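You operate a simulated robot arm through the tools that you are given. There is no shell and no other tool. Be economical: measure what you need, move in short steps, check, and stop when the job is done.

The job below is to be done with a simulated robot arm. You get a single attempt, and the scene is never put back.

Task
Candle turntable cup 3's egg and put it in the short white rack.
Fine: white turntable; the rack's free cup; lamp off, grey knob back at 1, no egg damaged, the others left in their cups.
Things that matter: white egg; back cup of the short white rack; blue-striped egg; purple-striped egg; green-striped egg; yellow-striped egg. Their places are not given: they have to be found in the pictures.

The check looks at the end state, three seconds after you hand in, the way a careful person would. Anything else that was tipped, shoved, dropped, spilled or broken makes it a failure.

Robot
A 6-joint arm with a two-finger parallel gripper, fixed in place. Base frame: the origin is at the foot of the arm, x ahead of it, y to its left, z up; the work surface is at about z = 0.005. Readings come in m, rad, newtons and seconds.
With the tool pointing down near the work surface it reaches from about 0.14 to 0.58 m from the base axis. Its first joint turns from -1.152 to 1.152 rad. Payload 2.1 kg.
The tool frame sits at the grasp point between the pads (the TCP): z along the fingers, y along the line on which they close. The tips reach 0.03 m beyond it. Largest opening 0.094 m; finger width 0.028, thickness 0.01; the body of the gripper, 0.05 by 0.096 m, starts 0.055 m behind the TCP.
Orientation is that of the tool frame in the base frame, as [roll, pitch, yaw] about the fixed x, y, z axes, in that order (R = Rz(yaw) Ry(pitch) Rx(roll)). With the fingers straight down and closing along the base's y, the tool's x points along the base's -x, its y along +y and its z along -z.

Tools
- The arm moves only by the tool step_arm. Its argument "motion" is a list of rows, each a list of 7 numbers: the finger opening in m, from 0 to 0.094, then the shift along the tool's x, y, z in m, then the turn, a rotation vector about the tool's x, y, z in rad. In form: [[gripper, dx, dy, dz, wx, wy, wz], ...]. A call has 1 to 8 rows; each row is the pose to reach, as a shift and turn from the pose commanded when the call began, along the tool's axes at that moment. Rows are played at 5 a second. More than 0.05 m and 0.15 rad between two rows, or a gripper value outside its range, and nothing of the call is played. Where a pose cannot be reached the arm comes as near as it can. A force on the tool above 40 N (or 10 N above the force at the start of the call, whichever is more), or a blocked arm, ends the call early, and 0.2 s more pass. The fingers move at their own pace (about 0.072 m/s each) and stop on an object; they squeeze with about 26 N. The grip force told is the motor's: it shows also when the fingers shut on nothing. Time passes only in rows, and 0.2 s behind the last, so rows that repeat a pose let the fingers close. It gives the time, the measured TCP pose, the force on the tool (base axes), the opening and the grip force at its end, in the units of the frame above (readings bear some noise).
- Cameras (640 x 400 px; columns grow to the right, rows downward): "scene" is fixed at [0.0685, -0.3829, 0.4824]; the picture's right is [0.65, -0.76, 0.00], its down [-0.44, -0.37, -0.82] and it looks along [0.63, 0.53, -0.57] (base axes); focal length 214 px, centre (320, 200). "wrist" rides on the gripper at [-0.037, 0, -0.058] in the tool frame; the picture's right is [0.00, -1.00, 0.00], its down [0.97, 0.00, -0.24] and it looks along [0.24, 0.00, 0.97] (tool axes); focal length 218 px, centre (320, 200).
- grab_frame(camera): a new picture of that camera. It takes no simulated time.
- locate(camera, pixels): for up to 12 pixels [column, row] of the newest picture of that camera ("zoom" is the newest enlarged one), the place [x, y, z] in the base frame of the surface seen there, good to about 0.002 m. It takes no simulated time.
- close_up(camera, box): a new picture of the part [left, top, right, bottom] of that camera's present view, enlarged. It takes no simulated time.
- sign_off(): hands the job in; it is judged then, once.

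Keep the steps short. Do not move on a guess: measure, check each grasp and each placing, and mend mistakes. In all there are 80 turns and 54 pictures (those below and enlarged ones count). Leave the gripper open and the arm clear of the work at the hand-in unless told otherwise, and finish with a single line.

The tools are called after "Request:" as name(argument=value, ...) on one line, values as JSON. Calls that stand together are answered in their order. step_arm: Moves the arm, as the interface text tells. Its arguments: {"type":"object","properties":{"motion":{"type":"array"}},"required":["motion"]} The other tools are called the same way: grab_frame (camera) takes a picture; locate (camera, pixels) gives the place of the surface under pixels of a picture; close_up (camera, box) takes an enlarged picture of a part of a camera's view; sign_off () hands the job in.

At the start:

```text
time: 0.0
eef_pos: [0.3445, 0.0375, 0.4143]
ee_rot: [3.141, -0.002, 3.142]
force: [0.3, -0.2, 0.5]
finger_gap: 0.0942
finger_force: 0.1
```

scene: 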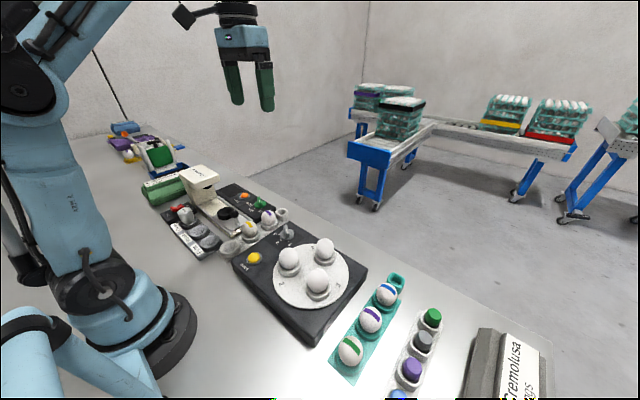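
wrist: 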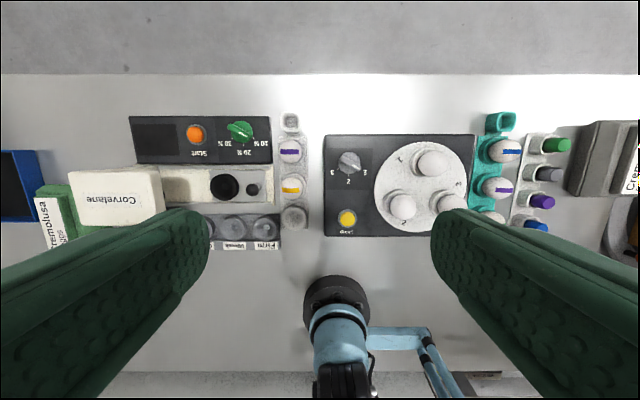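

I see a turntable with three white eggs, a grey knob (1/2/3), a yellow button, racks and a candling device with a lamp. I'll enlarge both areas first.

Request:
close_up(camera="wrist", box=[270, 90, 530, 250])

Request:
close_up(camera="wrist", box=[30, 100, 320, 260])

Request:
close_up(camera="scene", box=[130, 150, 380, 310])

```text
2.46 times, centred on (400, 170) of wrist
```

zoom: 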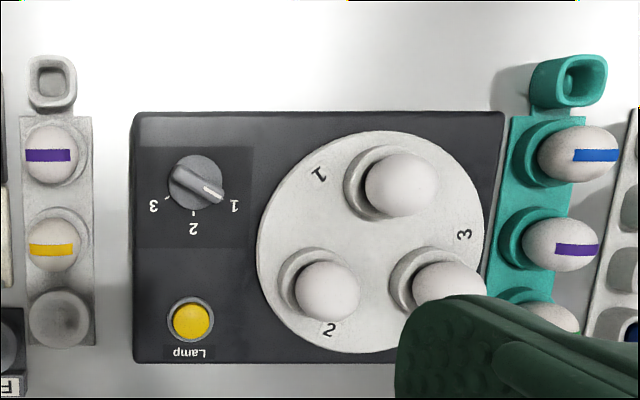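

```text
2.21 times, centred on (175, 180) of wrist
```

zoom: 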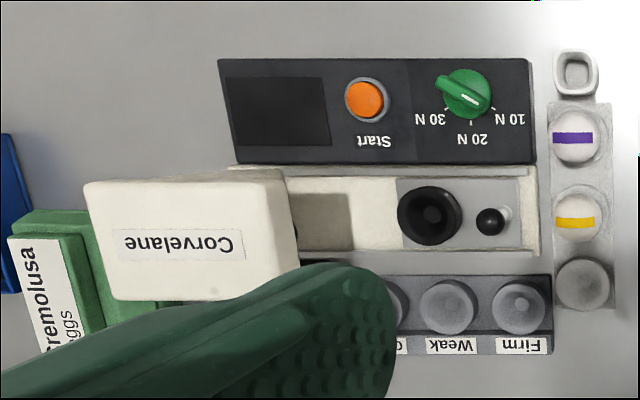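

```text
2.50 times, centred on (255, 230) of scene
```

zoom: 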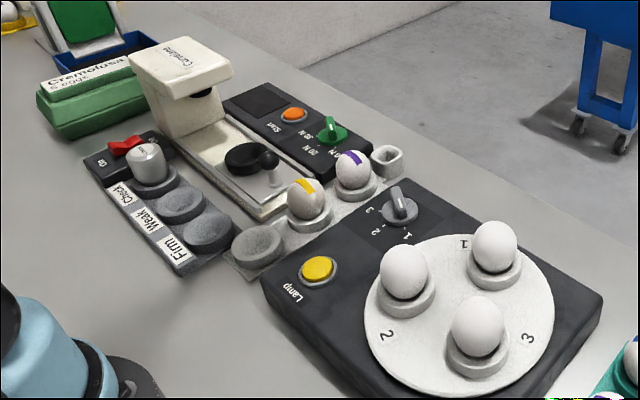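

Now I'll look at the right side and the far left to identify every rack.

Request:
close_up(camera="scene", box=[310, 250, 560, 400])

Request:
close_up(camera="scene", box=[90, 110, 220, 200])

Request:
close_up(camera="scene", box=[210, 190, 310, 260])

```text
2.56 times, centred on (435, 325) of scene
```

zoom: 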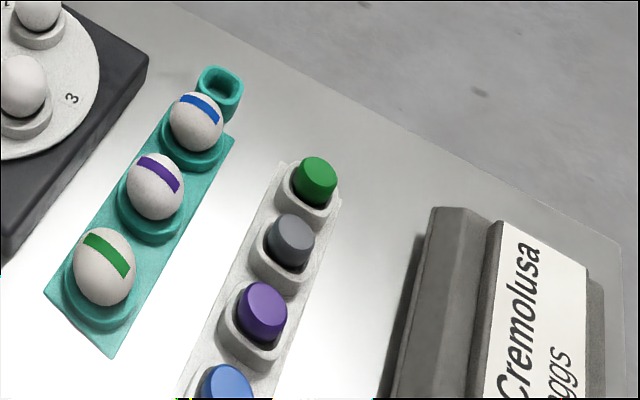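

```text
4.44 times, centred on (155, 155) of scene
```

zoom: 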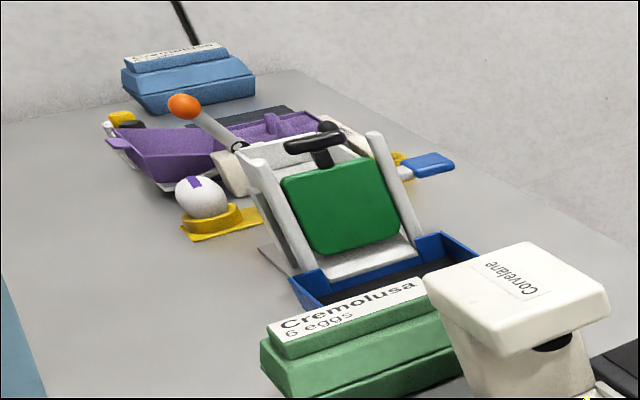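

```text
5.71 times, centred on (260, 225) of scene
```

zoom: 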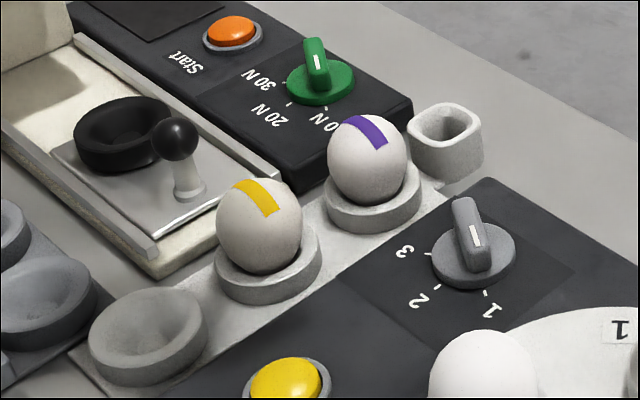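

The short white rack is the left one: the yellow and purple eggs are in it, and its round cup nearest the robot is free. The knob points at 1. I'll measure the knob, button, eggs and cup in a zoom.

Request:
close_up(camera="wrist", box=[270, 100, 430, 240])

```text
2.86 times, centred on (350, 170) of wrist
```

zoom: 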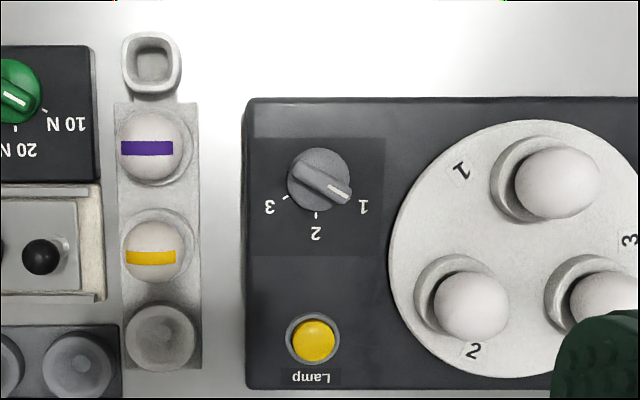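

Request:
locate(camera="zoom", pixels=[[344, 194], [303, 166], [322, 179], [308, 200], [313, 340], [270, 310], [160, 335], [160, 311], [155, 245], [155, 140], [555, 180], [300, 120]])

Request:
locate(camera="scene", pixels=[[319, 276], [324, 245], [288, 258], [319, 292], [350, 346], [371, 316], [387, 291], [286, 230], [283, 238], [333, 300]])

```text
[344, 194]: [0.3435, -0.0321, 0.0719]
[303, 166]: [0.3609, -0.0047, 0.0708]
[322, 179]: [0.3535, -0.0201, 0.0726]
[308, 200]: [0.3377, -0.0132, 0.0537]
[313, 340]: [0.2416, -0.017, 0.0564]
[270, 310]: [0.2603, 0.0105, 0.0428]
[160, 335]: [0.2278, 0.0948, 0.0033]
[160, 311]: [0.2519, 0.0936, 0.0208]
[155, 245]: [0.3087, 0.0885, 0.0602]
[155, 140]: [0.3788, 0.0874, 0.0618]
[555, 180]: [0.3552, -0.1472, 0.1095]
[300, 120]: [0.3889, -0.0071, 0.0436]
```

```text
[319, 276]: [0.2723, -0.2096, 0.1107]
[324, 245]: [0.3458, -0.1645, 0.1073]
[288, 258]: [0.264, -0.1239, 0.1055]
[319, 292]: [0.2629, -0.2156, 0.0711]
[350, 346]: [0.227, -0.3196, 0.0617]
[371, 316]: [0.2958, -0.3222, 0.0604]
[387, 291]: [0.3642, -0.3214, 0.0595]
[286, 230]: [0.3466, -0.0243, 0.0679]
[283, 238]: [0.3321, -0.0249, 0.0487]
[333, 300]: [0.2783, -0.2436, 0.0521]
```

Readings: knob centre ≈ (0.351, -0.019), handle top z 0.072, pointing about 58° from −x towards −y. Next I move above it with the tool turned so the fingers straddle the handle, then check.

Request:
step_arm(motion=[[0.05, -0.001, -0.007, 0.026, 0, 0, -0.126], [0.05, -0.002, -0.014, 0.052, 0, 0, -0.252], [0.05, -0.003, -0.021, 0.078, 0, 0, -0.377], [0.05, -0.004, -0.028, 0.104, 0, 0, -0.503], [0.05, -0.005, -0.035, 0.13, 0, 0, -0.628], [0.05, -0.006, -0.042, 0.156, 0, 0, -0.754], [0.05, -0.006, -0.049, 0.182, 0, 0, -0.88], [0.05, -0.006, -0.056, 0.214, 0, 0, -1.005]])

Request:
grab_frame(camera="wrist")

```text
time: 1.8
eef_pos: [0.3504, -0.0179, 0.2007]
ee_rot: [3.141, 0.002, -2.136]
force: [-0.6, -0.5, 0.9]
finger_gap: 0.0498
finger_force: 0.1
```

```text
44 pictures are left
```

wrist: 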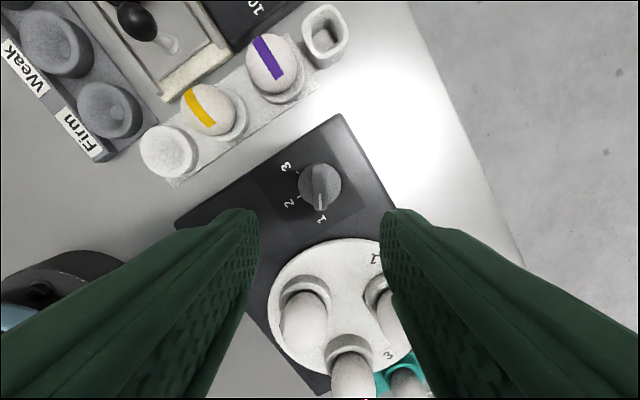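

The handle is upright in the view at (320,186), so the fingers line up with it. I'll locate its ends in a zoom.

Request:
close_up(camera="wrist", box=[280, 150, 360, 230])

```text
5.00 times, centred on (320, 190) of wrist
```

zoom: 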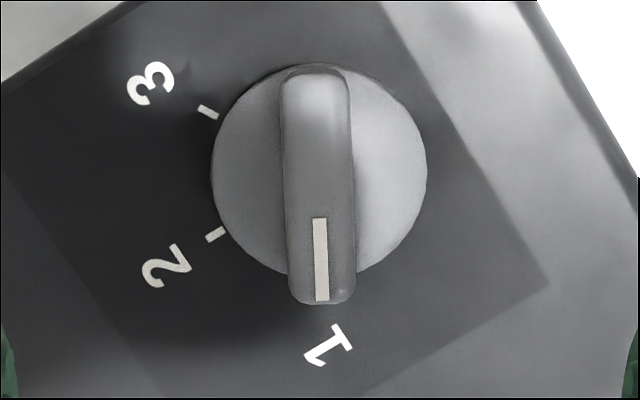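

Request:
locate(camera="zoom", pixels=[[320, 290], [315, 95], [319, 190], [232, 175], [410, 175], [208, 112], [214, 236], [320, 315], [347, 328]])

```text
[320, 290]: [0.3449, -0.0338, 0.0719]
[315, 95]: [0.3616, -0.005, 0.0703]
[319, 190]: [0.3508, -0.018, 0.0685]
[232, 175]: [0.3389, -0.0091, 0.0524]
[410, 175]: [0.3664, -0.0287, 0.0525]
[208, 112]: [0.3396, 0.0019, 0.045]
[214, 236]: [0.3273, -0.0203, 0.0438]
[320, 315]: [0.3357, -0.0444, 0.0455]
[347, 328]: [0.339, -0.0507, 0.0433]
```

Knob centre refined to (0.353, -0.019), disc top z 0.0525. I correct by ~2.5 mm, go down to TCP z ≈ 0.087 and close on the handle.

Request:
step_arm(motion=[[0.04, -0.0005, -0.0026, 0.04, 0, 0, -0.03], [0.04, -0.0005, -0.0026, 0.08, 0, 0, -0.03], [0.04, -0.0005, -0.0026, 0.1137, 0, 0, -0.03], [0.04, -0.0005, -0.0026, 0.1137, 0, 0, -0.03], [0.0, -0.0005, -0.0026, 0.1137, 0, 0, -0.03], [0.0, -0.0005, -0.0026, 0.1137, 0, 0, -0.03], [0.0, -0.0005, -0.0026, 0.1137, 0, 0, -0.03]])

```text
time: 3.4
eef_pos: [0.3521, -0.018, 0.0866]
ee_rot: [3.132, 0.0, -2.105]
force: [-29.1, 18.5, -15.8]
finger_gap: 0.0124
finger_force: 45.5
```

Gripped (gap 12 mm), but there's about 34 N sideways along tool y because the grip is slightly off-centre. I'll shift 2 mm with the handle to relax it.

Request:
step_arm(motion=[[0.0, 0, 0.001, 0, 0, 0, 0], [0.0, 0, 0.002, 0, 0, 0, 0]])

```text
time: 4.0
eef_pos: [0.3524, -0.0165, 0.0868]
ee_rot: [3.136, -0.001, -2.107]
force: [-18.5, 15.1, -21.6]
finger_gap: 0.0125
finger_force: 44.8
```

Request:
step_arm(motion=[[0.0, 0, 0.001, -0.0005, 0, 0, 0], [0.0, 0, 0.002, -0.001, 0, 0, 0]])

```text
time: 4.6
eef_pos: [0.3525, -0.0177, 0.0865]
ee_rot: [-3.138, 0.001, -2.108]
force: [-0.4, 6.4, -39.8]
finger_gap: 0.0123
finger_force: 45.2
```

Sideways is now relaxed, but my lift made the vertical pull worse (−40 N). I lower 2 mm to unload it.

Request:
step_arm(motion=[[0.0, 0, 0.0, 0.001, 0, 0, 0], [0.0, 0, 0.0, 0.002, 0, 0, 0]])

```text
time: 5.2
eef_pos: [0.3513, -0.0174, 0.0863]
ee_rot: [-3.14, -0.001, -2.107]
force: [1.6, 1.1, 41.3]
finger_gap: 0.0124
finger_force: 45.3
```

Request:
step_arm(motion=[[0.0, 0, 0.0, -0.001, 0, 0, 0]])

```text
time: 5.6
eef_pos: [0.3518, -0.0177, 0.0876]
ee_rot: [-3.138, 0.001, -2.106]
force: [9.6, 1.9, 20.9]
finger_gap: 0.0123
finger_force: 44.7
```

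The load is small enough now. I begin turning the knob clockwise seen from above (+wz) in a short trial.

Request:
step_arm(motion=[[0.0, 0, 0, -0.0005, 0, 0, 0.1], [0.0, 0, 0, -0.0005, 0, 0, 0.2], [0.0, 0, 0, -0.0005, 0, 0, 0.3]])

```text
time: 6.4
eef_pos: [0.3511, -0.0176, 0.0873]
ee_rot: [-3.138, 0.002, -2.411]
force: [19.2, -10.7, -7.6]
finger_gap: 0.0125
finger_force: 45.2
```

It turns. Residual force is (19,−11) N, so I trim ~1 mm towards it and go on turning.

Request:
step_arm(motion=[[0.0, 0, -0.001, 0, 0, 0, 0.1], [0.0, 0, -0.001, 0, 0, 0, 0.24], [0.0, 0, -0.001, 0, 0, 0, 0.38], [0.0, 0, -0.001, 0, 0, 0, 0.52], [0.0, 0, -0.001, 0, 0, 0, 0.66], [0.0, 0, -0.001, 0, 0, 0, 0.75]])

Request:
grab_frame(camera="scene")

```text
time: 7.8
eef_pos: [0.3514, -0.0182, 0.086]
ee_rot: [3.141, 0.002, 3.124]
force: [17.8, -12.5, -26.8]
finger_gap: 0.012
finger_force: 45.3
```

```text
42 pictures are left
```

scene: 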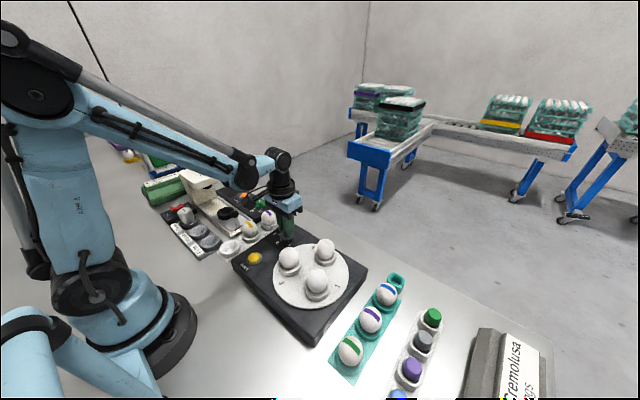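

The turntable hasn't moved; the knob seems only to select the lamp. The knob is at 2 (yaw ≈ π). I trim a little and turn another 1.07 rad to 3.

Request:
step_arm(motion=[[0.0, -0.0008, -0.0006, 0.0006, 0, 0, 0.1], [0.0, -0.0008, -0.0006, 0.0006, 0, 0, 0.24], [0.0, -0.0008, -0.0006, 0.0006, 0, 0, 0.38], [0.0, -0.0008, -0.0006, 0.0006, 0, 0, 0.52], [0.0, -0.0008, -0.0006, 0.0006, 0, 0, 0.66], [0.0, -0.0008, -0.0006, 0.0006, 0, 0, 0.8], [0.0, -0.0008, -0.0006, 0.0006, 0, 0, 0.94], [0.0, -0.0008, -0.0006, 0.0006, 0, 0, 1.07]])

```text
time: 9.6
eef_pos: [0.3515, -0.0176, 0.086]
ee_rot: [-3.138, -0.001, 2.053]
force: [-8.2, -10.6, 34.9]
finger_gap: 0.0123
finger_force: 45.1
```

Yaw 2.05 is about the 3 mark. I open and lift straight up to look.

Request:
step_arm(motion=[[0.04, 0, 0, -0.0005, 0, 0, 0], [0.04, 0, 0, -0.0005, 0, 0, 0], [0.04, 0, 0, -0.04, 0, 0, 0], [0.04, 0, 0, -0.08, 0, 0, 0], [0.04, 0, 0, -0.115, 0, 0, 0]])

Request:
grab_frame(camera="wrist")

Request:
close_up(camera="scene", box=[220, 180, 380, 340])

```text
time: 10.8
eef_pos: [0.3527, -0.018, 0.2031]
ee_rot: [-3.142, -0.001, 2.056]
force: [-0.1, 0.6, -1.0]
finger_gap: 0.0401
finger_force: 0.0
```

```text
41 pictures are left
```

wrist: 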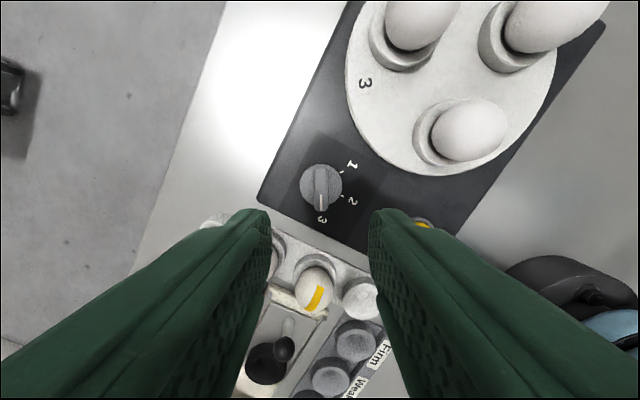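

```text
2.50 times, centred on (300, 260) of scene
```

zoom: 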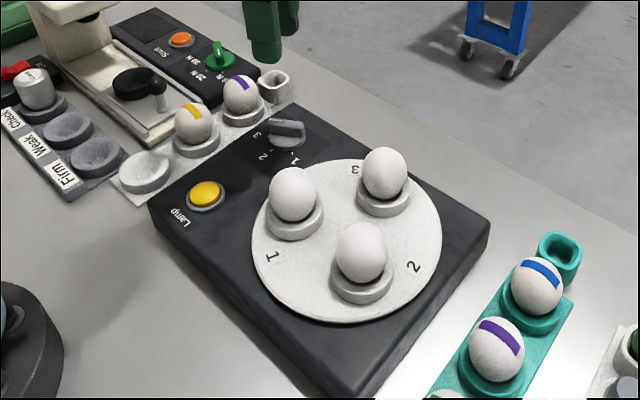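

The turntable did turn: label 3 and its cup are now at the top, in the candling position where cup 1 was. The knob points to 3. Next I go above the yellow Lamp button with fingers closed, turning back to yaw π.

Request:
step_arm(motion=[[0.0, 0.0066, -0.0122, 0, 0, 0, -0.136], [0.0, 0.0132, -0.0244, 0, 0, 0, -0.271], [0.0, 0.0198, -0.0366, 0, 0, 0, -0.407], [0.0, 0.0263, -0.0488, 0, 0, 0, -0.542], [0.0, 0.033, -0.061, 0.01, 0, 0, -0.678], [0.0, 0.0395, -0.0733, 0.02, 0, 0, -0.814], [0.0, 0.0461, -0.0855, 0.03, 0, 0, -0.95], [0.0, 0.0527, -0.0977, 0.05, 0, 0, -1.085]])

Request:
grab_frame(camera="wrist")

```text
time: 12.6
eef_pos: [0.2416, -0.0172, 0.1504]
ee_rot: [-3.141, -0.001, -3.14]
force: [-0.6, 0.1, -0.9]
finger_gap: 0.0
finger_force: 25.5
```

```text
39 pictures are left
```

wrist: 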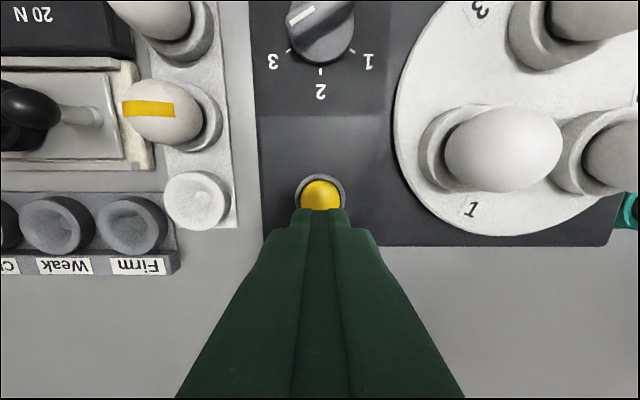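

Request:
locate(camera="wrist", pixels=[[321, 184], [303, 197], [340, 197], [321, 204], [320, 176], [196, 200], [196, 176], [166, 200], [226, 200], [196, 226], [160, 110]])

```text
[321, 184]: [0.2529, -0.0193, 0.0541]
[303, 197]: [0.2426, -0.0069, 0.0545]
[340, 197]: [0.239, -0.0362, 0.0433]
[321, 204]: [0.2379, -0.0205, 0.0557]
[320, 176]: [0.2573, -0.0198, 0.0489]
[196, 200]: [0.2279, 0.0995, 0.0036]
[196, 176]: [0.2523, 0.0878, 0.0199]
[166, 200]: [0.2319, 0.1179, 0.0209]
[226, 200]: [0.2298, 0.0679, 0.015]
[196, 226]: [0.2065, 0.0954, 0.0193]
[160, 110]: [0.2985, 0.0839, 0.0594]
```

Button centre ≈ (0.240, −0.0195), top z 0.056. I press down in small steps, then lift a little.

Request:
step_arm(motion=[[0.0, 0.0016, -0.0023, 0.03, 0, 0, 0], [0.0, 0.0016, -0.0023, 0.06, 0, 0, 0], [0.0, 0.0016, -0.0023, 0.064, 0, 0, 0], [0.0, 0.0016, -0.0023, 0.066, 0, 0, 0], [0.0, 0.0016, -0.0023, 0.068, 0, 0, 0]])

Request:
close_up(camera="scene", box=[220, 180, 380, 340])

```text
time: 13.8
eef_pos: [0.239, -0.0191, 0.0819]
ee_rot: [-3.141, 0.0, -3.141]
force: [0.2, -1.5, 1.9]
finger_gap: 0.0
finger_force: 25.9
```

```text
2.50 times, centred on (300, 260) of scene
```

zoom: 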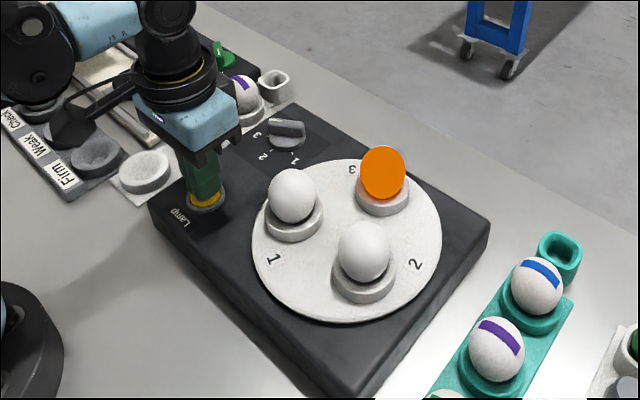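

Egg 3 glows orange. I lift off the button to see whether the lamp stays on.

Request:
step_arm(motion=[[0.0, 0, 0, -0.01, 0, 0, 0], [0.0, 0, 0, -0.02, 0, 0, 0], [0.0, 0, 0, -0.02, 0, 0, 0], [0.0, 0, 0, -0.02, 0, 0, 0], [0.0, 0, 0, -0.02, 0, 0, 0]])

Request:
close_up(camera="scene", box=[220, 180, 380, 340])

```text
time: 15.0
eef_pos: [0.2398, -0.0194, 0.1028]
ee_rot: [3.141, 0.001, -3.141]
force: [-0.2, -0.1, -0.6]
finger_gap: 0.0
finger_force: 25.4
```

```text
2.50 times, centred on (300, 260) of scene
```

zoom: 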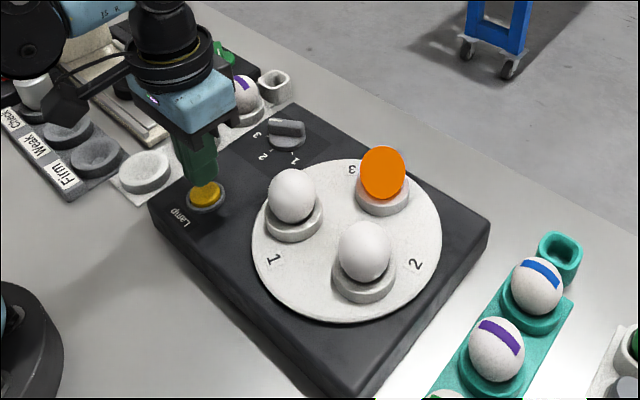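

The lamp stays lit (latched) and the egg has been candled. I press again to switch it off, then lift.

Request:
step_arm(motion=[[0.0, 0, 0, 0.013, 0, 0, 0], [0.0, 0, 0, 0.018, 0, 0, 0], [0.0, 0, 0, 0.0205, 0, 0, 0], [0.0, 0, 0, 0.0205, 0, 0, 0], [0.0, 0, 0, 0, 0, 0, 0], [0.0, 0, 0, -0.04, 0, 0, 0], [0.0, 0, 0, -0.08, 0, 0, 0]])

Request:
close_up(camera="scene", box=[220, 180, 380, 340])

```text
time: 16.6
eef_pos: [0.2403, -0.0181, 0.1832]
ee_rot: [-3.141, -0.001, -3.141]
force: [-0.5, -0.2, 0.2]
finger_gap: 0.0
finger_force: 26.0
```

```text
2.50 times, centred on (300, 260) of scene
```

zoom: 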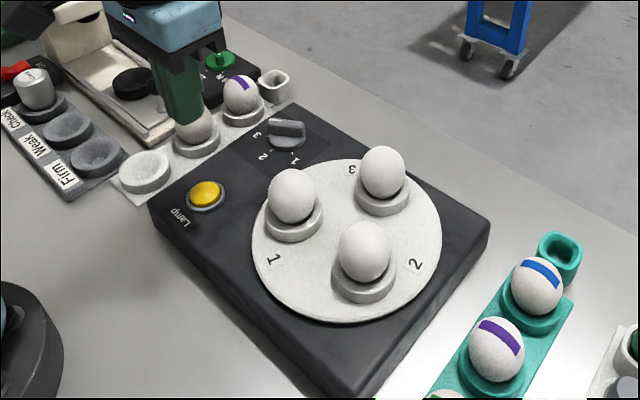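

The lamp is off. Now I go above egg 3 (top cup, about (0.346, −0.16)) with the fingers opening, to measure it.

Request:
step_arm(motion=[[0.0, 0, 0, -0.037, 0, 0, 0], [0.04, -0.022, -0.028, -0.037, 0, 0, 0], [0.075, -0.044, -0.056, -0.037, 0, 0, 0], [0.075, -0.066, -0.084, -0.037, 0, 0, 0], [0.075, -0.088, -0.112, -0.037, 0, 0, 0], [0.075, -0.105, -0.137, -0.037, 0, 0, 0]])

Request:
grab_frame(camera="wrist")

```text
time: 18.0
eef_pos: [0.3458, -0.1567, 0.2195]
ee_rot: [-3.141, 0.0, -3.142]
force: [0.0, 0.0, 0.2]
finger_gap: 0.0752
finger_force: 0.1
```

```text
35 pictures are left
```

wrist: 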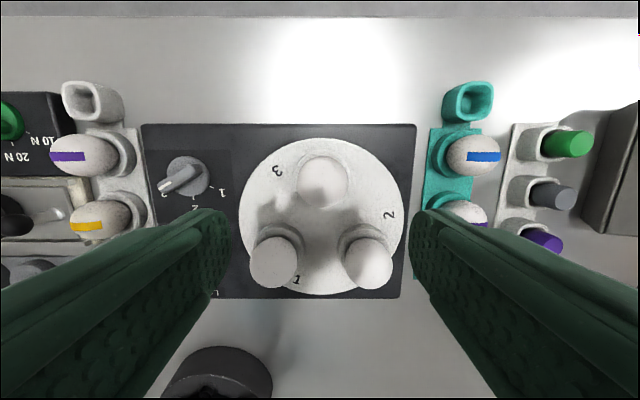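

Request:
close_up(camera="wrist", box=[240, 130, 410, 236])

```text
3.76 times, centred on (325, 183) of wrist
```

zoom: 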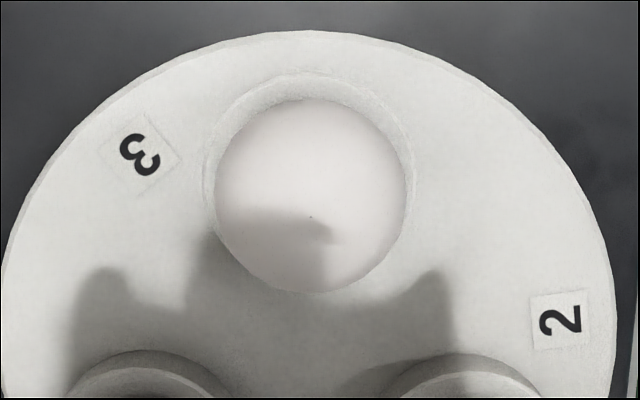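

Request:
locate(camera="zoom", pixels=[[312, 200], [222, 190], [398, 190], [310, 106], [310, 285], [210, 170], [414, 170], [310, 78], [312, 240], [312, 160], [270, 200], [350, 200]])

```text
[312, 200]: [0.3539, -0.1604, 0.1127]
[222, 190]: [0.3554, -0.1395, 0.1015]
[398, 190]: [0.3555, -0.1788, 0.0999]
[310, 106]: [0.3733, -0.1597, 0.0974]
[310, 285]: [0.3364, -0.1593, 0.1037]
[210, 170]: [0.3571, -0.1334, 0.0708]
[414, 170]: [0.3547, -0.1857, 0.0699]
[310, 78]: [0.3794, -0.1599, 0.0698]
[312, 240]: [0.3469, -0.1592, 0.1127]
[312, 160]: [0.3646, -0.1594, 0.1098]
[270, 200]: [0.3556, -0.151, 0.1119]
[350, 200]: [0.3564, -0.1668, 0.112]
```

Egg 3 centre ≈ (0.354, −0.1595), top z 0.113, width ≈ 43 mm; cup rim z 0.070. I go down to TCP z 0.104 so the tips stay above the cup rim, then close gently to just about its width and read the grip.

Request:
step_arm(motion=[[0.075, -0.0082, -0.0028, 0.03, 0, 0, 0], [0.075, -0.0082, -0.0028, 0.065, 0, 0, 0], [0.075, -0.0082, -0.0028, 0.095, 0, 0, 0], [0.075, -0.0082, -0.0028, 0.1155, 0, 0, 0], [0.06, -0.0082, -0.0028, 0.1155, 0, 0, 0], [0.048, -0.0082, -0.0028, 0.1155, 0, 0, 0], [0.044, -0.0082, -0.0028, 0.1155, 0, 0, 0]])

Request:
close_up(camera="scene", box=[220, 180, 380, 340])

```text
time: 19.6
eef_pos: [0.3526, -0.1589, 0.104]
ee_rot: [3.14, 0.0, 3.141]
force: [-0.2, 0.3, -0.4]
finger_gap: 0.0444
finger_force: 0.8
```

```text
2.50 times, centred on (300, 260) of scene
```

zoom: 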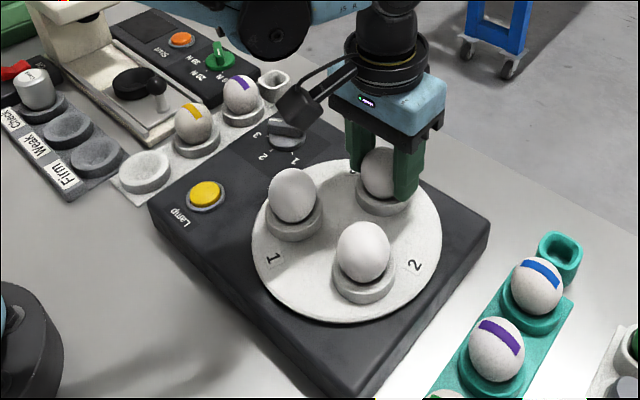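

Gap 44.4 mm, almost no grip force: just at contact. I close a bit more, gradually.

Request:
step_arm(motion=[[0.043, 0, 0, 0, 0, 0, 0], [0.042, 0, 0, 0, 0, 0, 0], [0.041, 0, 0, 0, 0, 0, 0], [0.041, 0, 0, 0, 0, 0, 0]])

```text
time: 20.6
eef_pos: [0.3532, -0.1594, 0.1042]
ee_rot: [3.141, 0.001, -3.142]
force: [0.5, 0.2, -0.6]
finger_gap: 0.0433
finger_force: 8.7
```

Contact at 43.3 mm with 8.7 N: a gentle firm grip, enough for an egg. I lift straight up slowly and check.

Request:
step_arm(motion=[[0.041, 0, 0, -0.01, 0, 0, 0], [0.041, 0, 0, -0.03, 0, 0, 0], [0.041, 0, 0, -0.055, 0, 0, 0], [0.041, 0, 0, -0.08, 0, 0, 0], [0.041, 0, 0, -0.1, 0, 0, 0]])

Request:
close_up(camera="scene", box=[220, 140, 400, 320])

```text
time: 21.8
eef_pos: [0.3522, -0.1586, 0.2069]
ee_rot: [-3.141, -0.001, -3.14]
force: [-0.3, 0.2, 0.6]
finger_gap: 0.041
finger_force: 0.1
```

```text
2.22 times, centred on (310, 230) of scene
```

zoom: 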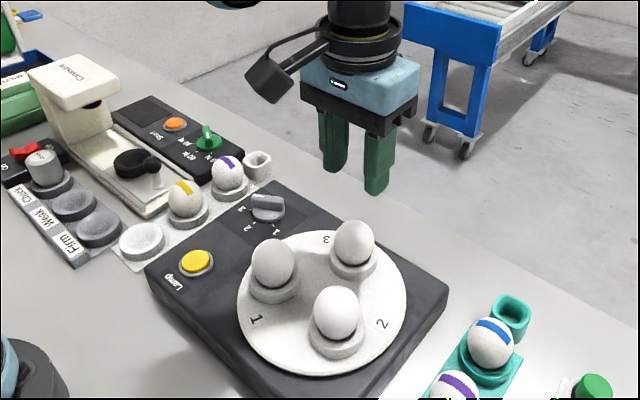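

The grip slipped: gap fell to the commanded 41 mm, and egg 3 is still in its cup. I check its pose from above before regripping lower and firmer.

Request:
close_up(camera="wrist", box=[240, 130, 410, 236])

```text
3.76 times, centred on (325, 183) of wrist
```

zoom: 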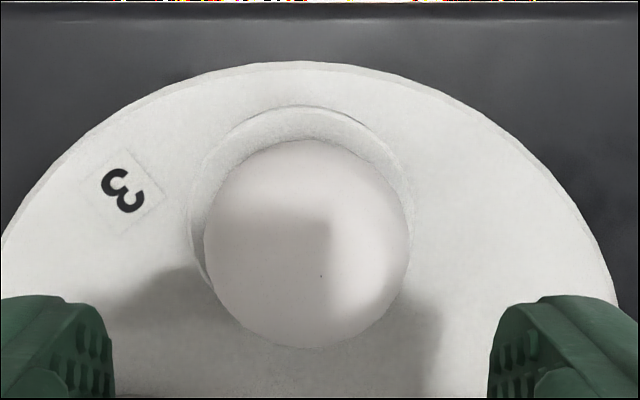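

Request:
locate(camera="zoom", pixels=[[308, 250], [215, 250], [400, 250], [308, 150], [308, 340], [308, 115], [194, 210], [408, 210], [185, 215], [308, 230]])

```text
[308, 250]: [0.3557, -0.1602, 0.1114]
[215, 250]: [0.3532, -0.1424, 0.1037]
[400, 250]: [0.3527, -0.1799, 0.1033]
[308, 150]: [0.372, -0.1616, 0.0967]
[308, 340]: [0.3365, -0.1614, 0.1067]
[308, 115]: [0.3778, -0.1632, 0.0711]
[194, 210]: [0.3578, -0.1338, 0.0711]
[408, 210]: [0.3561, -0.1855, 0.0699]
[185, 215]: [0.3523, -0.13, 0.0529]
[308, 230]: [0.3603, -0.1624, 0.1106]
```

Egg sits upright at (0.354, −0.161). I open to 70 mm, go down to TCP z ≈ 0.102 and close harder in steps.

Request:
step_arm(motion=[[0.07, 0, 0, 0, 0, 0, 0], [0.07, -0.0005, -0.001, 0.03, 0, 0, 0], [0.07, -0.0005, -0.001, 0.065, 0, 0, 0], [0.07, -0.0005, -0.001, 0.09, 0, 0, 0], [0.07, -0.0005, -0.001, 0.102, 0, 0, 0], [0.046, -0.0005, -0.001, 0.102, 0, 0, 0], [0.042, -0.0005, -0.001, 0.102, 0, 0, 0], [0.039, -0.0005, -0.001, 0.102, 0, 0, 0]])

Request:
step_arm(motion=[[0.038, 0, 0, 0, 0, 0, 0], [0.038, 0, 0, 0, 0, 0, 0]])

```text
time: 23.6
eef_pos: [0.3531, -0.1608, 0.1021]
ee_rot: [-3.14, 0.0, -3.141]
force: [-0.2, 0.1, -0.1]
finger_gap: 0.0427
finger_force: 9.4
```

```text
time: 24.2
eef_pos: [0.355, -0.1617, 0.1029]
ee_rot: [3.141, 0.001, 3.141]
force: [0.6, 0.2, 0.5]
finger_gap: 0.043
finger_force: 8.8
```

Grip reads 8.8 N at 43 mm. I test with a slow 1.5 cm lift.

Request:
step_arm(motion=[[0.038, 0, 0, -0.004, 0, 0, 0], [0.038, 0, 0, -0.008, 0, 0, 0], [0.038, 0, 0, -0.012, 0, 0, 0], [0.038, 0, 0, -0.015, 0, 0, 0]])

Request:
close_up(camera="scene", box=[260, 180, 360, 300])

```text
time: 25.2
eef_pos: [0.3527, -0.1605, 0.118]
ee_rot: [-3.141, 0.0, -3.141]
force: [0.4, 0.8, -2.4]
finger_gap: 0.0426
finger_force: 8.7
```

```text
3.33 times, centred on (310, 240) of scene
```

zoom: 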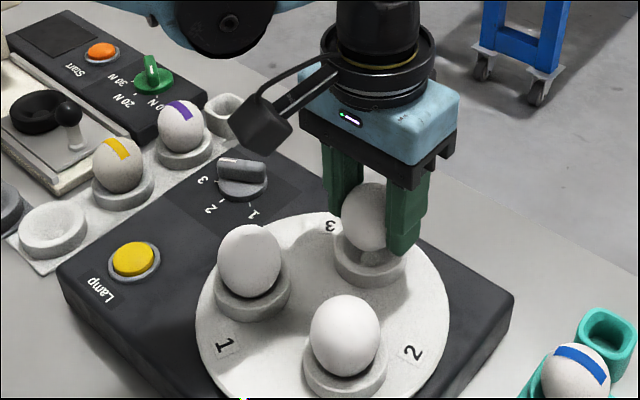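

The egg is coming up with the fingers (gap holds at 42.6 mm). I continue slowly.

Request:
step_arm(motion=[[0.037, 0, 0, -0.008, 0, 0, 0], [0.037, 0, 0, -0.018, 0, 0, 0], [0.037, 0, 0, -0.028, 0, 0, 0], [0.037, 0, 0, -0.038, 0, 0, 0], [0.037, 0, 0, -0.048, 0, 0, 0], [0.037, 0, 0, -0.056, 0, 0, 0], [0.037, 0, 0, -0.062, 0, 0, 0]])

Request:
close_up(camera="scene", box=[260, 160, 360, 280])

```text
time: 26.8
eef_pos: [0.3524, -0.1608, 0.1808]
ee_rot: [-3.141, -0.002, 3.141]
force: [0.0, 0.3, -0.4]
finger_gap: 0.0429
finger_force: 8.5
```

```text
3.33 times, centred on (310, 220) of scene
```

zoom: 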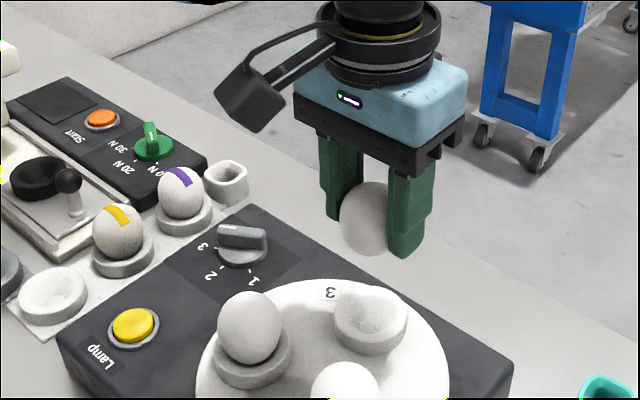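

The egg is held clear. I measure where it sits in the fingers, and the free cup with its surroundings.

Request:
locate(camera="zoom", pixels=[[365, 250], [365, 185], [362, 220], [405, 250], [50, 295], [50, 270], [52, 318], [20, 295], [85, 295], [122, 222]])

Request:
close_up(camera="scene", box=[160, 200, 290, 280])

```text
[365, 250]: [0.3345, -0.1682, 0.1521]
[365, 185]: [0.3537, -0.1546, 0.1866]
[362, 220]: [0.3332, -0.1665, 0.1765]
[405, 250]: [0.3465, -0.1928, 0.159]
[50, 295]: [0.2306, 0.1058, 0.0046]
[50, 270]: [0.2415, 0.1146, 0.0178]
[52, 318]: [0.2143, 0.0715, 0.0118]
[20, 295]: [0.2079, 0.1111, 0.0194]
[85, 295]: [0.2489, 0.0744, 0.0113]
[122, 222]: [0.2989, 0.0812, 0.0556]
```

```text
4.92 times, centred on (225, 240) of scene
```

zoom: 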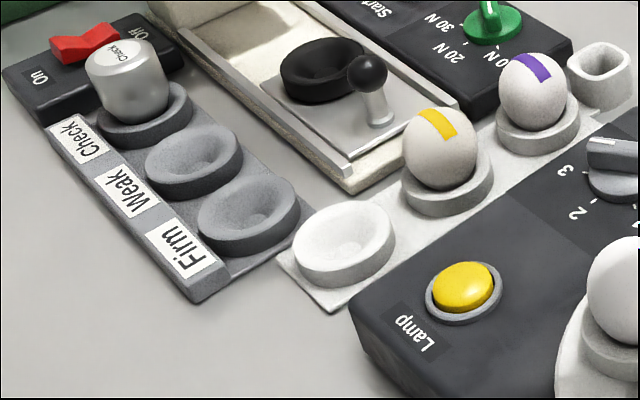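

Request:
locate(camera="zoom", pixels=[[296, 208], [280, 185], [255, 240], [299, 250], [391, 226], [350, 206], [325, 270], [345, 245], [355, 305], [300, 226], [480, 180], [440, 125]])

```text
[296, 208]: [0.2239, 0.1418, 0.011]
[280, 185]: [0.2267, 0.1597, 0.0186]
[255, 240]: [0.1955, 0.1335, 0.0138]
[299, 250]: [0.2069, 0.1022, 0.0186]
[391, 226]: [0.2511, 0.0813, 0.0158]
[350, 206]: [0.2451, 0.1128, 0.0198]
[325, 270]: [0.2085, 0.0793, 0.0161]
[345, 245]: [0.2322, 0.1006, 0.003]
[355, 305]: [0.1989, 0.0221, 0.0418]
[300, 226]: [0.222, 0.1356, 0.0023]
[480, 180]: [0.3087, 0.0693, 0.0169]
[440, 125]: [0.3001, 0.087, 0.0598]
```

Cup centre ≈ (0.2295, 0.0935), rim z ≈ 0.02; the Firm dish rim starts at y 0.14, so there is room. I carry the egg slowly half way.

Request:
step_arm(motion=[[0.037, 0.004, 0.008, -0.004, 0, 0, 0], [0.037, 0.013, 0.026, -0.008, 0, 0, 0], [0.037, 0.024, 0.048, -0.01, 0, 0, 0], [0.037, 0.035, 0.07, -0.01, 0, 0, 0], [0.037, 0.045, 0.092, -0.01, 0, 0, 0], [0.037, 0.055, 0.112, -0.01, 0, 0, 0], [0.037, 0.06, 0.124, -0.01, 0, 0, 0], [0.037, 0.062, 0.127, -0.01, 0, 0, 0]])

Request:
step_arm(motion=[[0.037, 0.004, 0.008, 0, 0, 0, 0], [0.037, 0.013, 0.026, 0, 0, 0, 0], [0.037, 0.024, 0.048, 0, 0, 0, 0], [0.037, 0.035, 0.07, 0, 0, 0, 0], [0.037, 0.045, 0.092, 0, 0, 0, 0], [0.037, 0.055, 0.112, 0, 0, 0, 0], [0.037, 0.06, 0.124, 0, 0, 0, 0], [0.037, 0.0615, 0.127, 0, 0, 0, 0]])

Request:
grab_frame(camera="wrist")

Request:
close_up(camera="scene", box=[160, 160, 320, 280])

```text
time: 28.6
eef_pos: [0.2906, -0.0319, 0.1905]
ee_rot: [-3.141, 0.0, 3.14]
force: [-0.1, 0.7, -1.2]
finger_gap: 0.043
finger_force: 9.2
```

```text
time: 30.4
eef_pos: [0.2285, 0.0936, 0.1895]
ee_rot: [3.14, 0.0, -3.142]
force: [-0.5, 0.8, -0.2]
finger_gap: 0.0429
finger_force: 9.4
```

```text
27 pictures are left
```

wrist: 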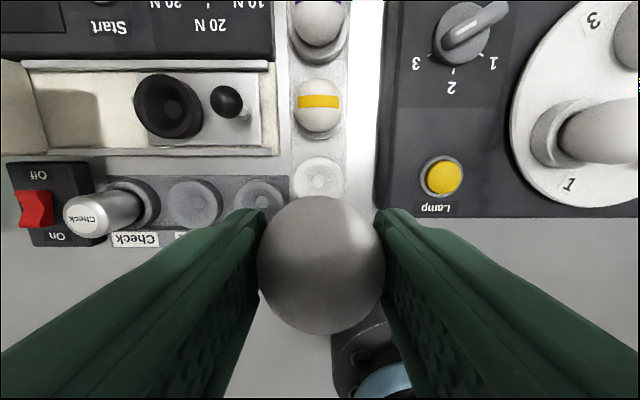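

```text
3.33 times, centred on (240, 220) of scene
```

zoom: 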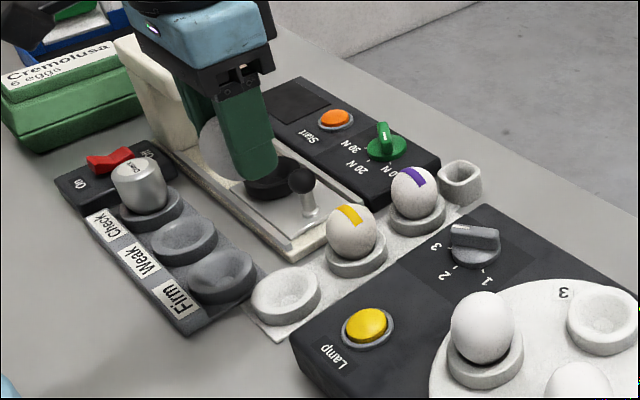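

The cup at (319,175) is straight in line with the egg. I verify its rim and the egg's own position.

Request:
locate(camera="wrist", pixels=[[294, 178], [344, 178], [319, 160], [319, 178], [320, 260], [264, 262], [380, 262], [320, 320], [320, 205], [318, 100]])

```text
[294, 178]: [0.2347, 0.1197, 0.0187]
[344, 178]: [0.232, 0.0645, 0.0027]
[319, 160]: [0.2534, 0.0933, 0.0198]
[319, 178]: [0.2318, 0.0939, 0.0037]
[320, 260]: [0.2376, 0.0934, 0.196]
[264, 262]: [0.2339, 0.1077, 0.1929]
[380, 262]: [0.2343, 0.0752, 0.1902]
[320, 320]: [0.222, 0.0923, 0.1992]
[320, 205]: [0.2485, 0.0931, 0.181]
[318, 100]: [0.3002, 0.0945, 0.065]
```

Cup centre and egg are aligned within ~1 mm; egg top is 10 mm above TCP, so it should seat at TCP z ≈ 0.052. I lower slowly to 0.066 first.

Request:
step_arm(motion=[[0.037, 0, 0, 0.01, 0, 0, 0], [0.037, 0, 0, 0.03, 0, 0, 0], [0.037, 0, 0, 0.05, 0, 0, 0], [0.037, 0, 0, 0.07, 0, 0, 0], [0.037, 0, 0, 0.09, 0, 0, 0], [0.037, 0, 0, 0.107, 0, 0, 0], [0.037, 0, 0, 0.119, 0, 0, 0], [0.037, 0, 0, 0.125, 0, 0, 0]])

Request:
close_up(camera="scene", box=[180, 190, 300, 280])

```text
time: 32.2
eef_pos: [0.2301, 0.0941, 0.0649]
ee_rot: [-3.141, 0.0, -3.141]
force: [-0.1, -0.1, -0.8]
finger_gap: 0.0431
finger_force: 8.9
```

```text
4.44 times, centred on (240, 235) of scene
```

zoom: 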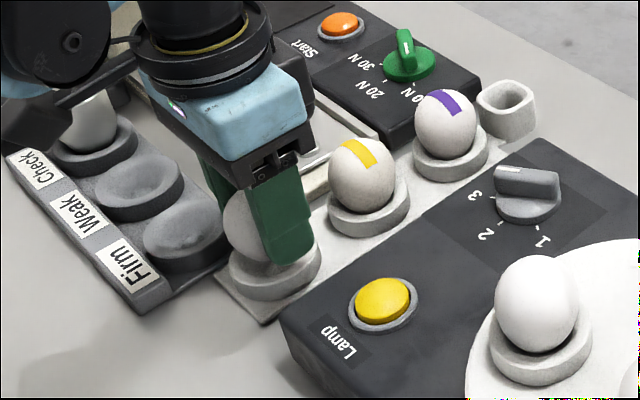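

Well centred. I lower in small steps and watch the force.

Request:
step_arm(motion=[[0.037, 0, 0, 0.003, 0, 0, 0], [0.037, 0, 0, 0.006, 0, 0, 0], [0.037, 0, 0, 0.008, 0, 0, 0], [0.037, 0, 0, 0.009, 0, 0, 0], [0.037, 0, 0, 0.01, 0, 0, 0]])

```text
time: 33.4
eef_pos: [0.229, 0.0937, 0.0542]
ee_rot: [3.141, -0.002, 3.14]
force: [0.5, -0.5, -0.8]
finger_gap: 0.043
finger_force: 8.6
```

Request:
step_arm(motion=[[0.037, 0, 0, 0.001, 0, 0, 0], [0.037, 0, 0, 0.001, 0, 0, 0]])

```text
time: 34.0
eef_pos: [0.2296, 0.0937, 0.0529]
ee_rot: [3.141, 0.0, -3.141]
force: [-0.5, -0.6, -0.2]
finger_gap: 0.0427
finger_force: 9.2
```

Request:
step_arm(motion=[[0.037, 0, 0, 0.001, 0, 0, 0], [0.037, 0, 0, 0.001, 0, 0, 0]])

Request:
close_up(camera="scene", box=[200, 210, 270, 270])

```text
time: 34.6
eef_pos: [0.229, 0.0935, 0.0535]
ee_rot: [-3.14, -0.001, -3.142]
force: [0.1, -3.0, 2.7]
finger_gap: 0.0429
finger_force: 9.4
```

```text
6.67 times, centred on (235, 240) of scene
```

zoom: 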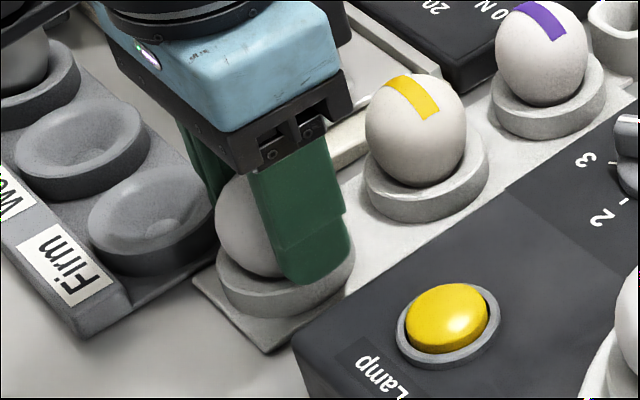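

There's a slight upward force (2.7 N): the egg touches the cup. I open gently.

Request:
step_arm(motion=[[0.042, 0, 0, 0, 0, 0, 0], [0.045, 0, 0, 0, 0, 0, 0], [0.05, 0, 0, 0, 0, 0, 0], [0.058, 0, 0, 0, 0, 0, 0], [0.062, 0, 0, 0, 0, 0, 0]])

Request:
close_up(camera="scene", box=[200, 210, 270, 270])

```text
time: 35.8
eef_pos: [0.2306, 0.0956, 0.0535]
ee_rot: [-3.141, -0.001, -3.142]
force: [1.2, -0.4, 1.2]
finger_gap: 0.0622
finger_force: 0.1
```

```text
6.67 times, centred on (235, 240) of scene
```

zoom: 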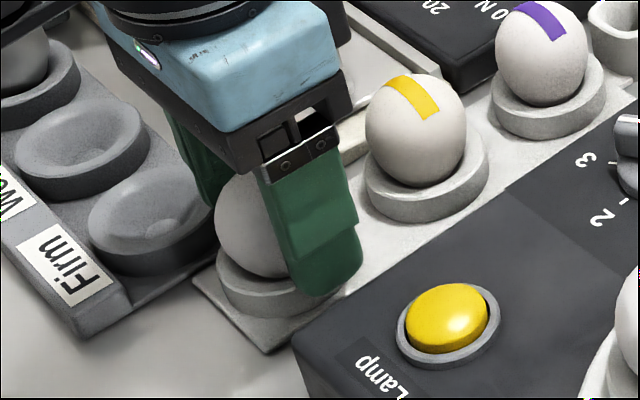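

The egg rests in the cup and the fingers are clear. I rise straight up to TCP z ≈ 0.20 and check.

Request:
step_arm(motion=[[0.062, 0, 0, -0.01, 0, 0, 0], [0.062, 0, 0, -0.03, 0, 0, 0], [0.062, 0, 0, -0.06, 0, 0, 0], [0.062, 0, 0, -0.1, 0, 0, 0], [0.062, 0, 0, -0.15, 0, 0, 0]])

Request:
close_up(camera="scene", box=[190, 190, 350, 310])

```text
time: 37.0
eef_pos: [0.2293, 0.0926, 0.2035]
ee_rot: [-3.14, 0.0, 3.141]
force: [-0.1, -0.5, -0.9]
finger_gap: 0.0621
finger_force: 0.0
```

```text
3.33 times, centred on (270, 250) of scene
```

zoom: 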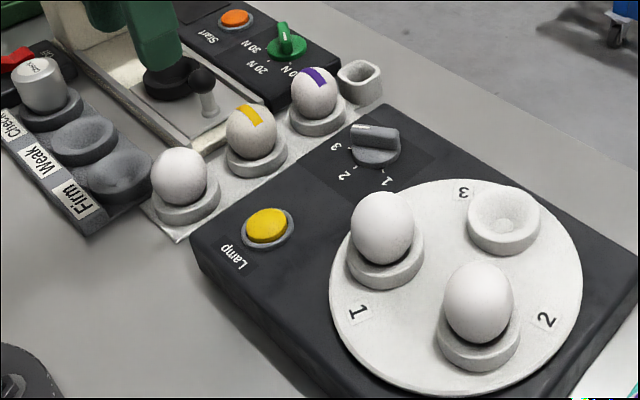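

The egg stands upright in the free cup. Now I go back above the knob with the same tool turn as when I let it go (yaw ≈ 2.056).

Request:
step_arm(motion=[[0.06, -0.0154, -0.0138, 0, 0, 0, 0.136], [0.04, -0.0308, -0.0276, 0, 0, 0, 0.271], [0.04, -0.0461, -0.0415, 0, 0, 0, 0.407], [0.04, -0.0615, -0.0553, 0, 0, 0, 0.542], [0.04, -0.0769, -0.0691, 0, 0, 0, 0.678], [0.04, -0.0923, -0.083, 0, 0, 0, 0.814], [0.04, -0.1076, -0.0968, 0, 0, 0, 0.949], [0.04, -0.123, -0.1106, 0, 0, 0, 1.085]])

Request:
close_up(camera="wrist", box=[280, 150, 360, 230])

```text
time: 38.8
eef_pos: [0.3533, -0.0171, 0.2022]
ee_rot: [-3.141, 0.0, 2.056]
force: [0.0, 0.2, 0.9]
finger_gap: 0.0398
finger_force: 0.0
```

```text
5.00 times, centred on (320, 190) of wrist
```

zoom: 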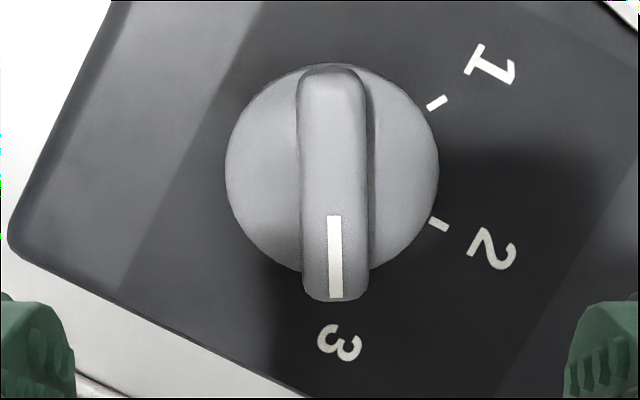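

The handle's centre is ~2.5 px right of the tool plane (≈2 mm along −y). I shift that, go down and close.

Request:
step_arm(motion=[[0.04, 0, -0.002, 0.04, 0, 0, 0], [0.04, 0, -0.002, 0.08, 0, 0, 0], [0.04, 0, -0.002, 0.1155, 0, 0, 0], [0.04, 0, -0.002, 0.1155, 0, 0, 0], [0.02, 0, -0.002, 0.1155, 0, 0, 0], [0.0, 0, -0.002, 0.1155, 0, 0, 0], [0.0, 0, -0.002, 0.1155, 0, 0, 0]])

```text
time: 40.4
eef_pos: [0.3505, -0.0181, 0.0873]
ee_rot: [-3.14, 0.0, 2.054]
force: [-5.2, -2.3, -13.6]
finger_gap: 0.0121
finger_force: 45.0
```

Clean grip (45 N, low side load). I turn back anticlockwise, first half.

Request:
step_arm(motion=[[0.0, 0, 0, 0.0003, 0, 0, -0.1], [0.0, 0, 0, 0.0003, 0, 0, -0.24], [0.0, 0, 0, 0.0003, 0, 0, -0.38], [0.0, 0, 0, 0.0003, 0, 0, -0.52], [0.0, 0, 0, 0.0003, 0, 0, -0.66], [0.0, 0, 0, 0.0003, 0, 0, -0.8], [0.0, 0, 0, 0.0003, 0, 0, -0.94], [0.0, 0, 0, 0.0003, 0, 0, -1.06]])

```text
time: 42.2
eef_pos: [0.3518, -0.0184, 0.0865]
ee_rot: [-3.141, 0.0, 3.119]
force: [0.0, -5.4, 1.3]
finger_gap: 0.0121
finger_force: 44.8
```

Forces are small. Second half, to 1.

Request:
step_arm(motion=[[0.0, 0, 0, 0, 0, 0, -0.1], [0.0, 0, 0, 0, 0, 0, -0.24], [0.0, 0, 0, 0, 0, 0, -0.38], [0.0, 0, 0, 0, 0, 0, -0.52], [0.0, 0, 0, 0, 0, 0, -0.66], [0.0, 0, 0, 0, 0, 0, -0.8], [0.0, 0, 0, 0, 0, 0, -0.94], [0.0, 0, 0, 0, 0, 0, -1.07]])

```text
time: 44.0
eef_pos: [0.3498, -0.0183, 0.087]
ee_rot: [3.141, -0.003, -2.094]
force: [-2.8, -16.2, -15.2]
finger_gap: 0.0119
finger_force: 45.0
```

Yaw −2.094 matches the 1 mark. I open, lift and look.

Request:
step_arm(motion=[[0.04, 0, 0, 0, 0, 0, 0], [0.04, 0, 0, 0, 0, 0, 0], [0.04, 0, 0, -0.04, 0, 0, 0], [0.04, 0, 0, -0.08, 0, 0, 0], [0.05, 0, 0, -0.12, 0, 0, 0], [0.06, 0, 0, -0.16, 0, 0, 0]])

Request:
close_up(camera="scene", box=[190, 180, 380, 320])

Request:
close_up(camera="wrist", box=[280, 150, 360, 230])

```text
time: 45.4
eef_pos: [0.3504, -0.0171, 0.2484]
ee_rot: [-3.141, 0.0, -2.097]
force: [0.2, -0.9, -1.0]
finger_gap: 0.0602
finger_force: 0.1
```

```text
2.86 times, centred on (285, 250) of scene
```

zoom: 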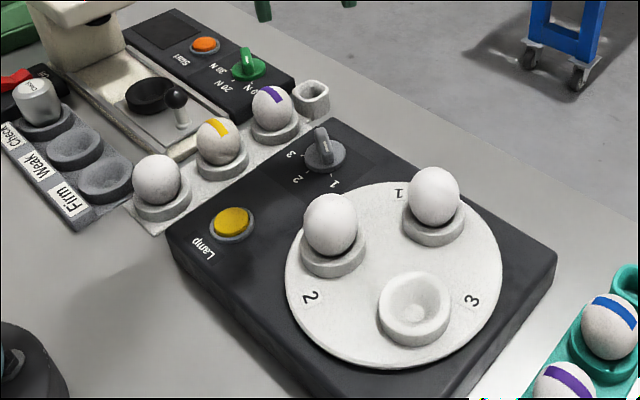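

```text
5.00 times, centred on (320, 190) of wrist
```

zoom: 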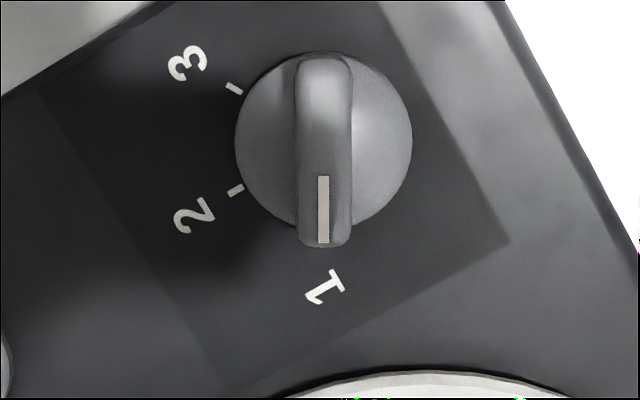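

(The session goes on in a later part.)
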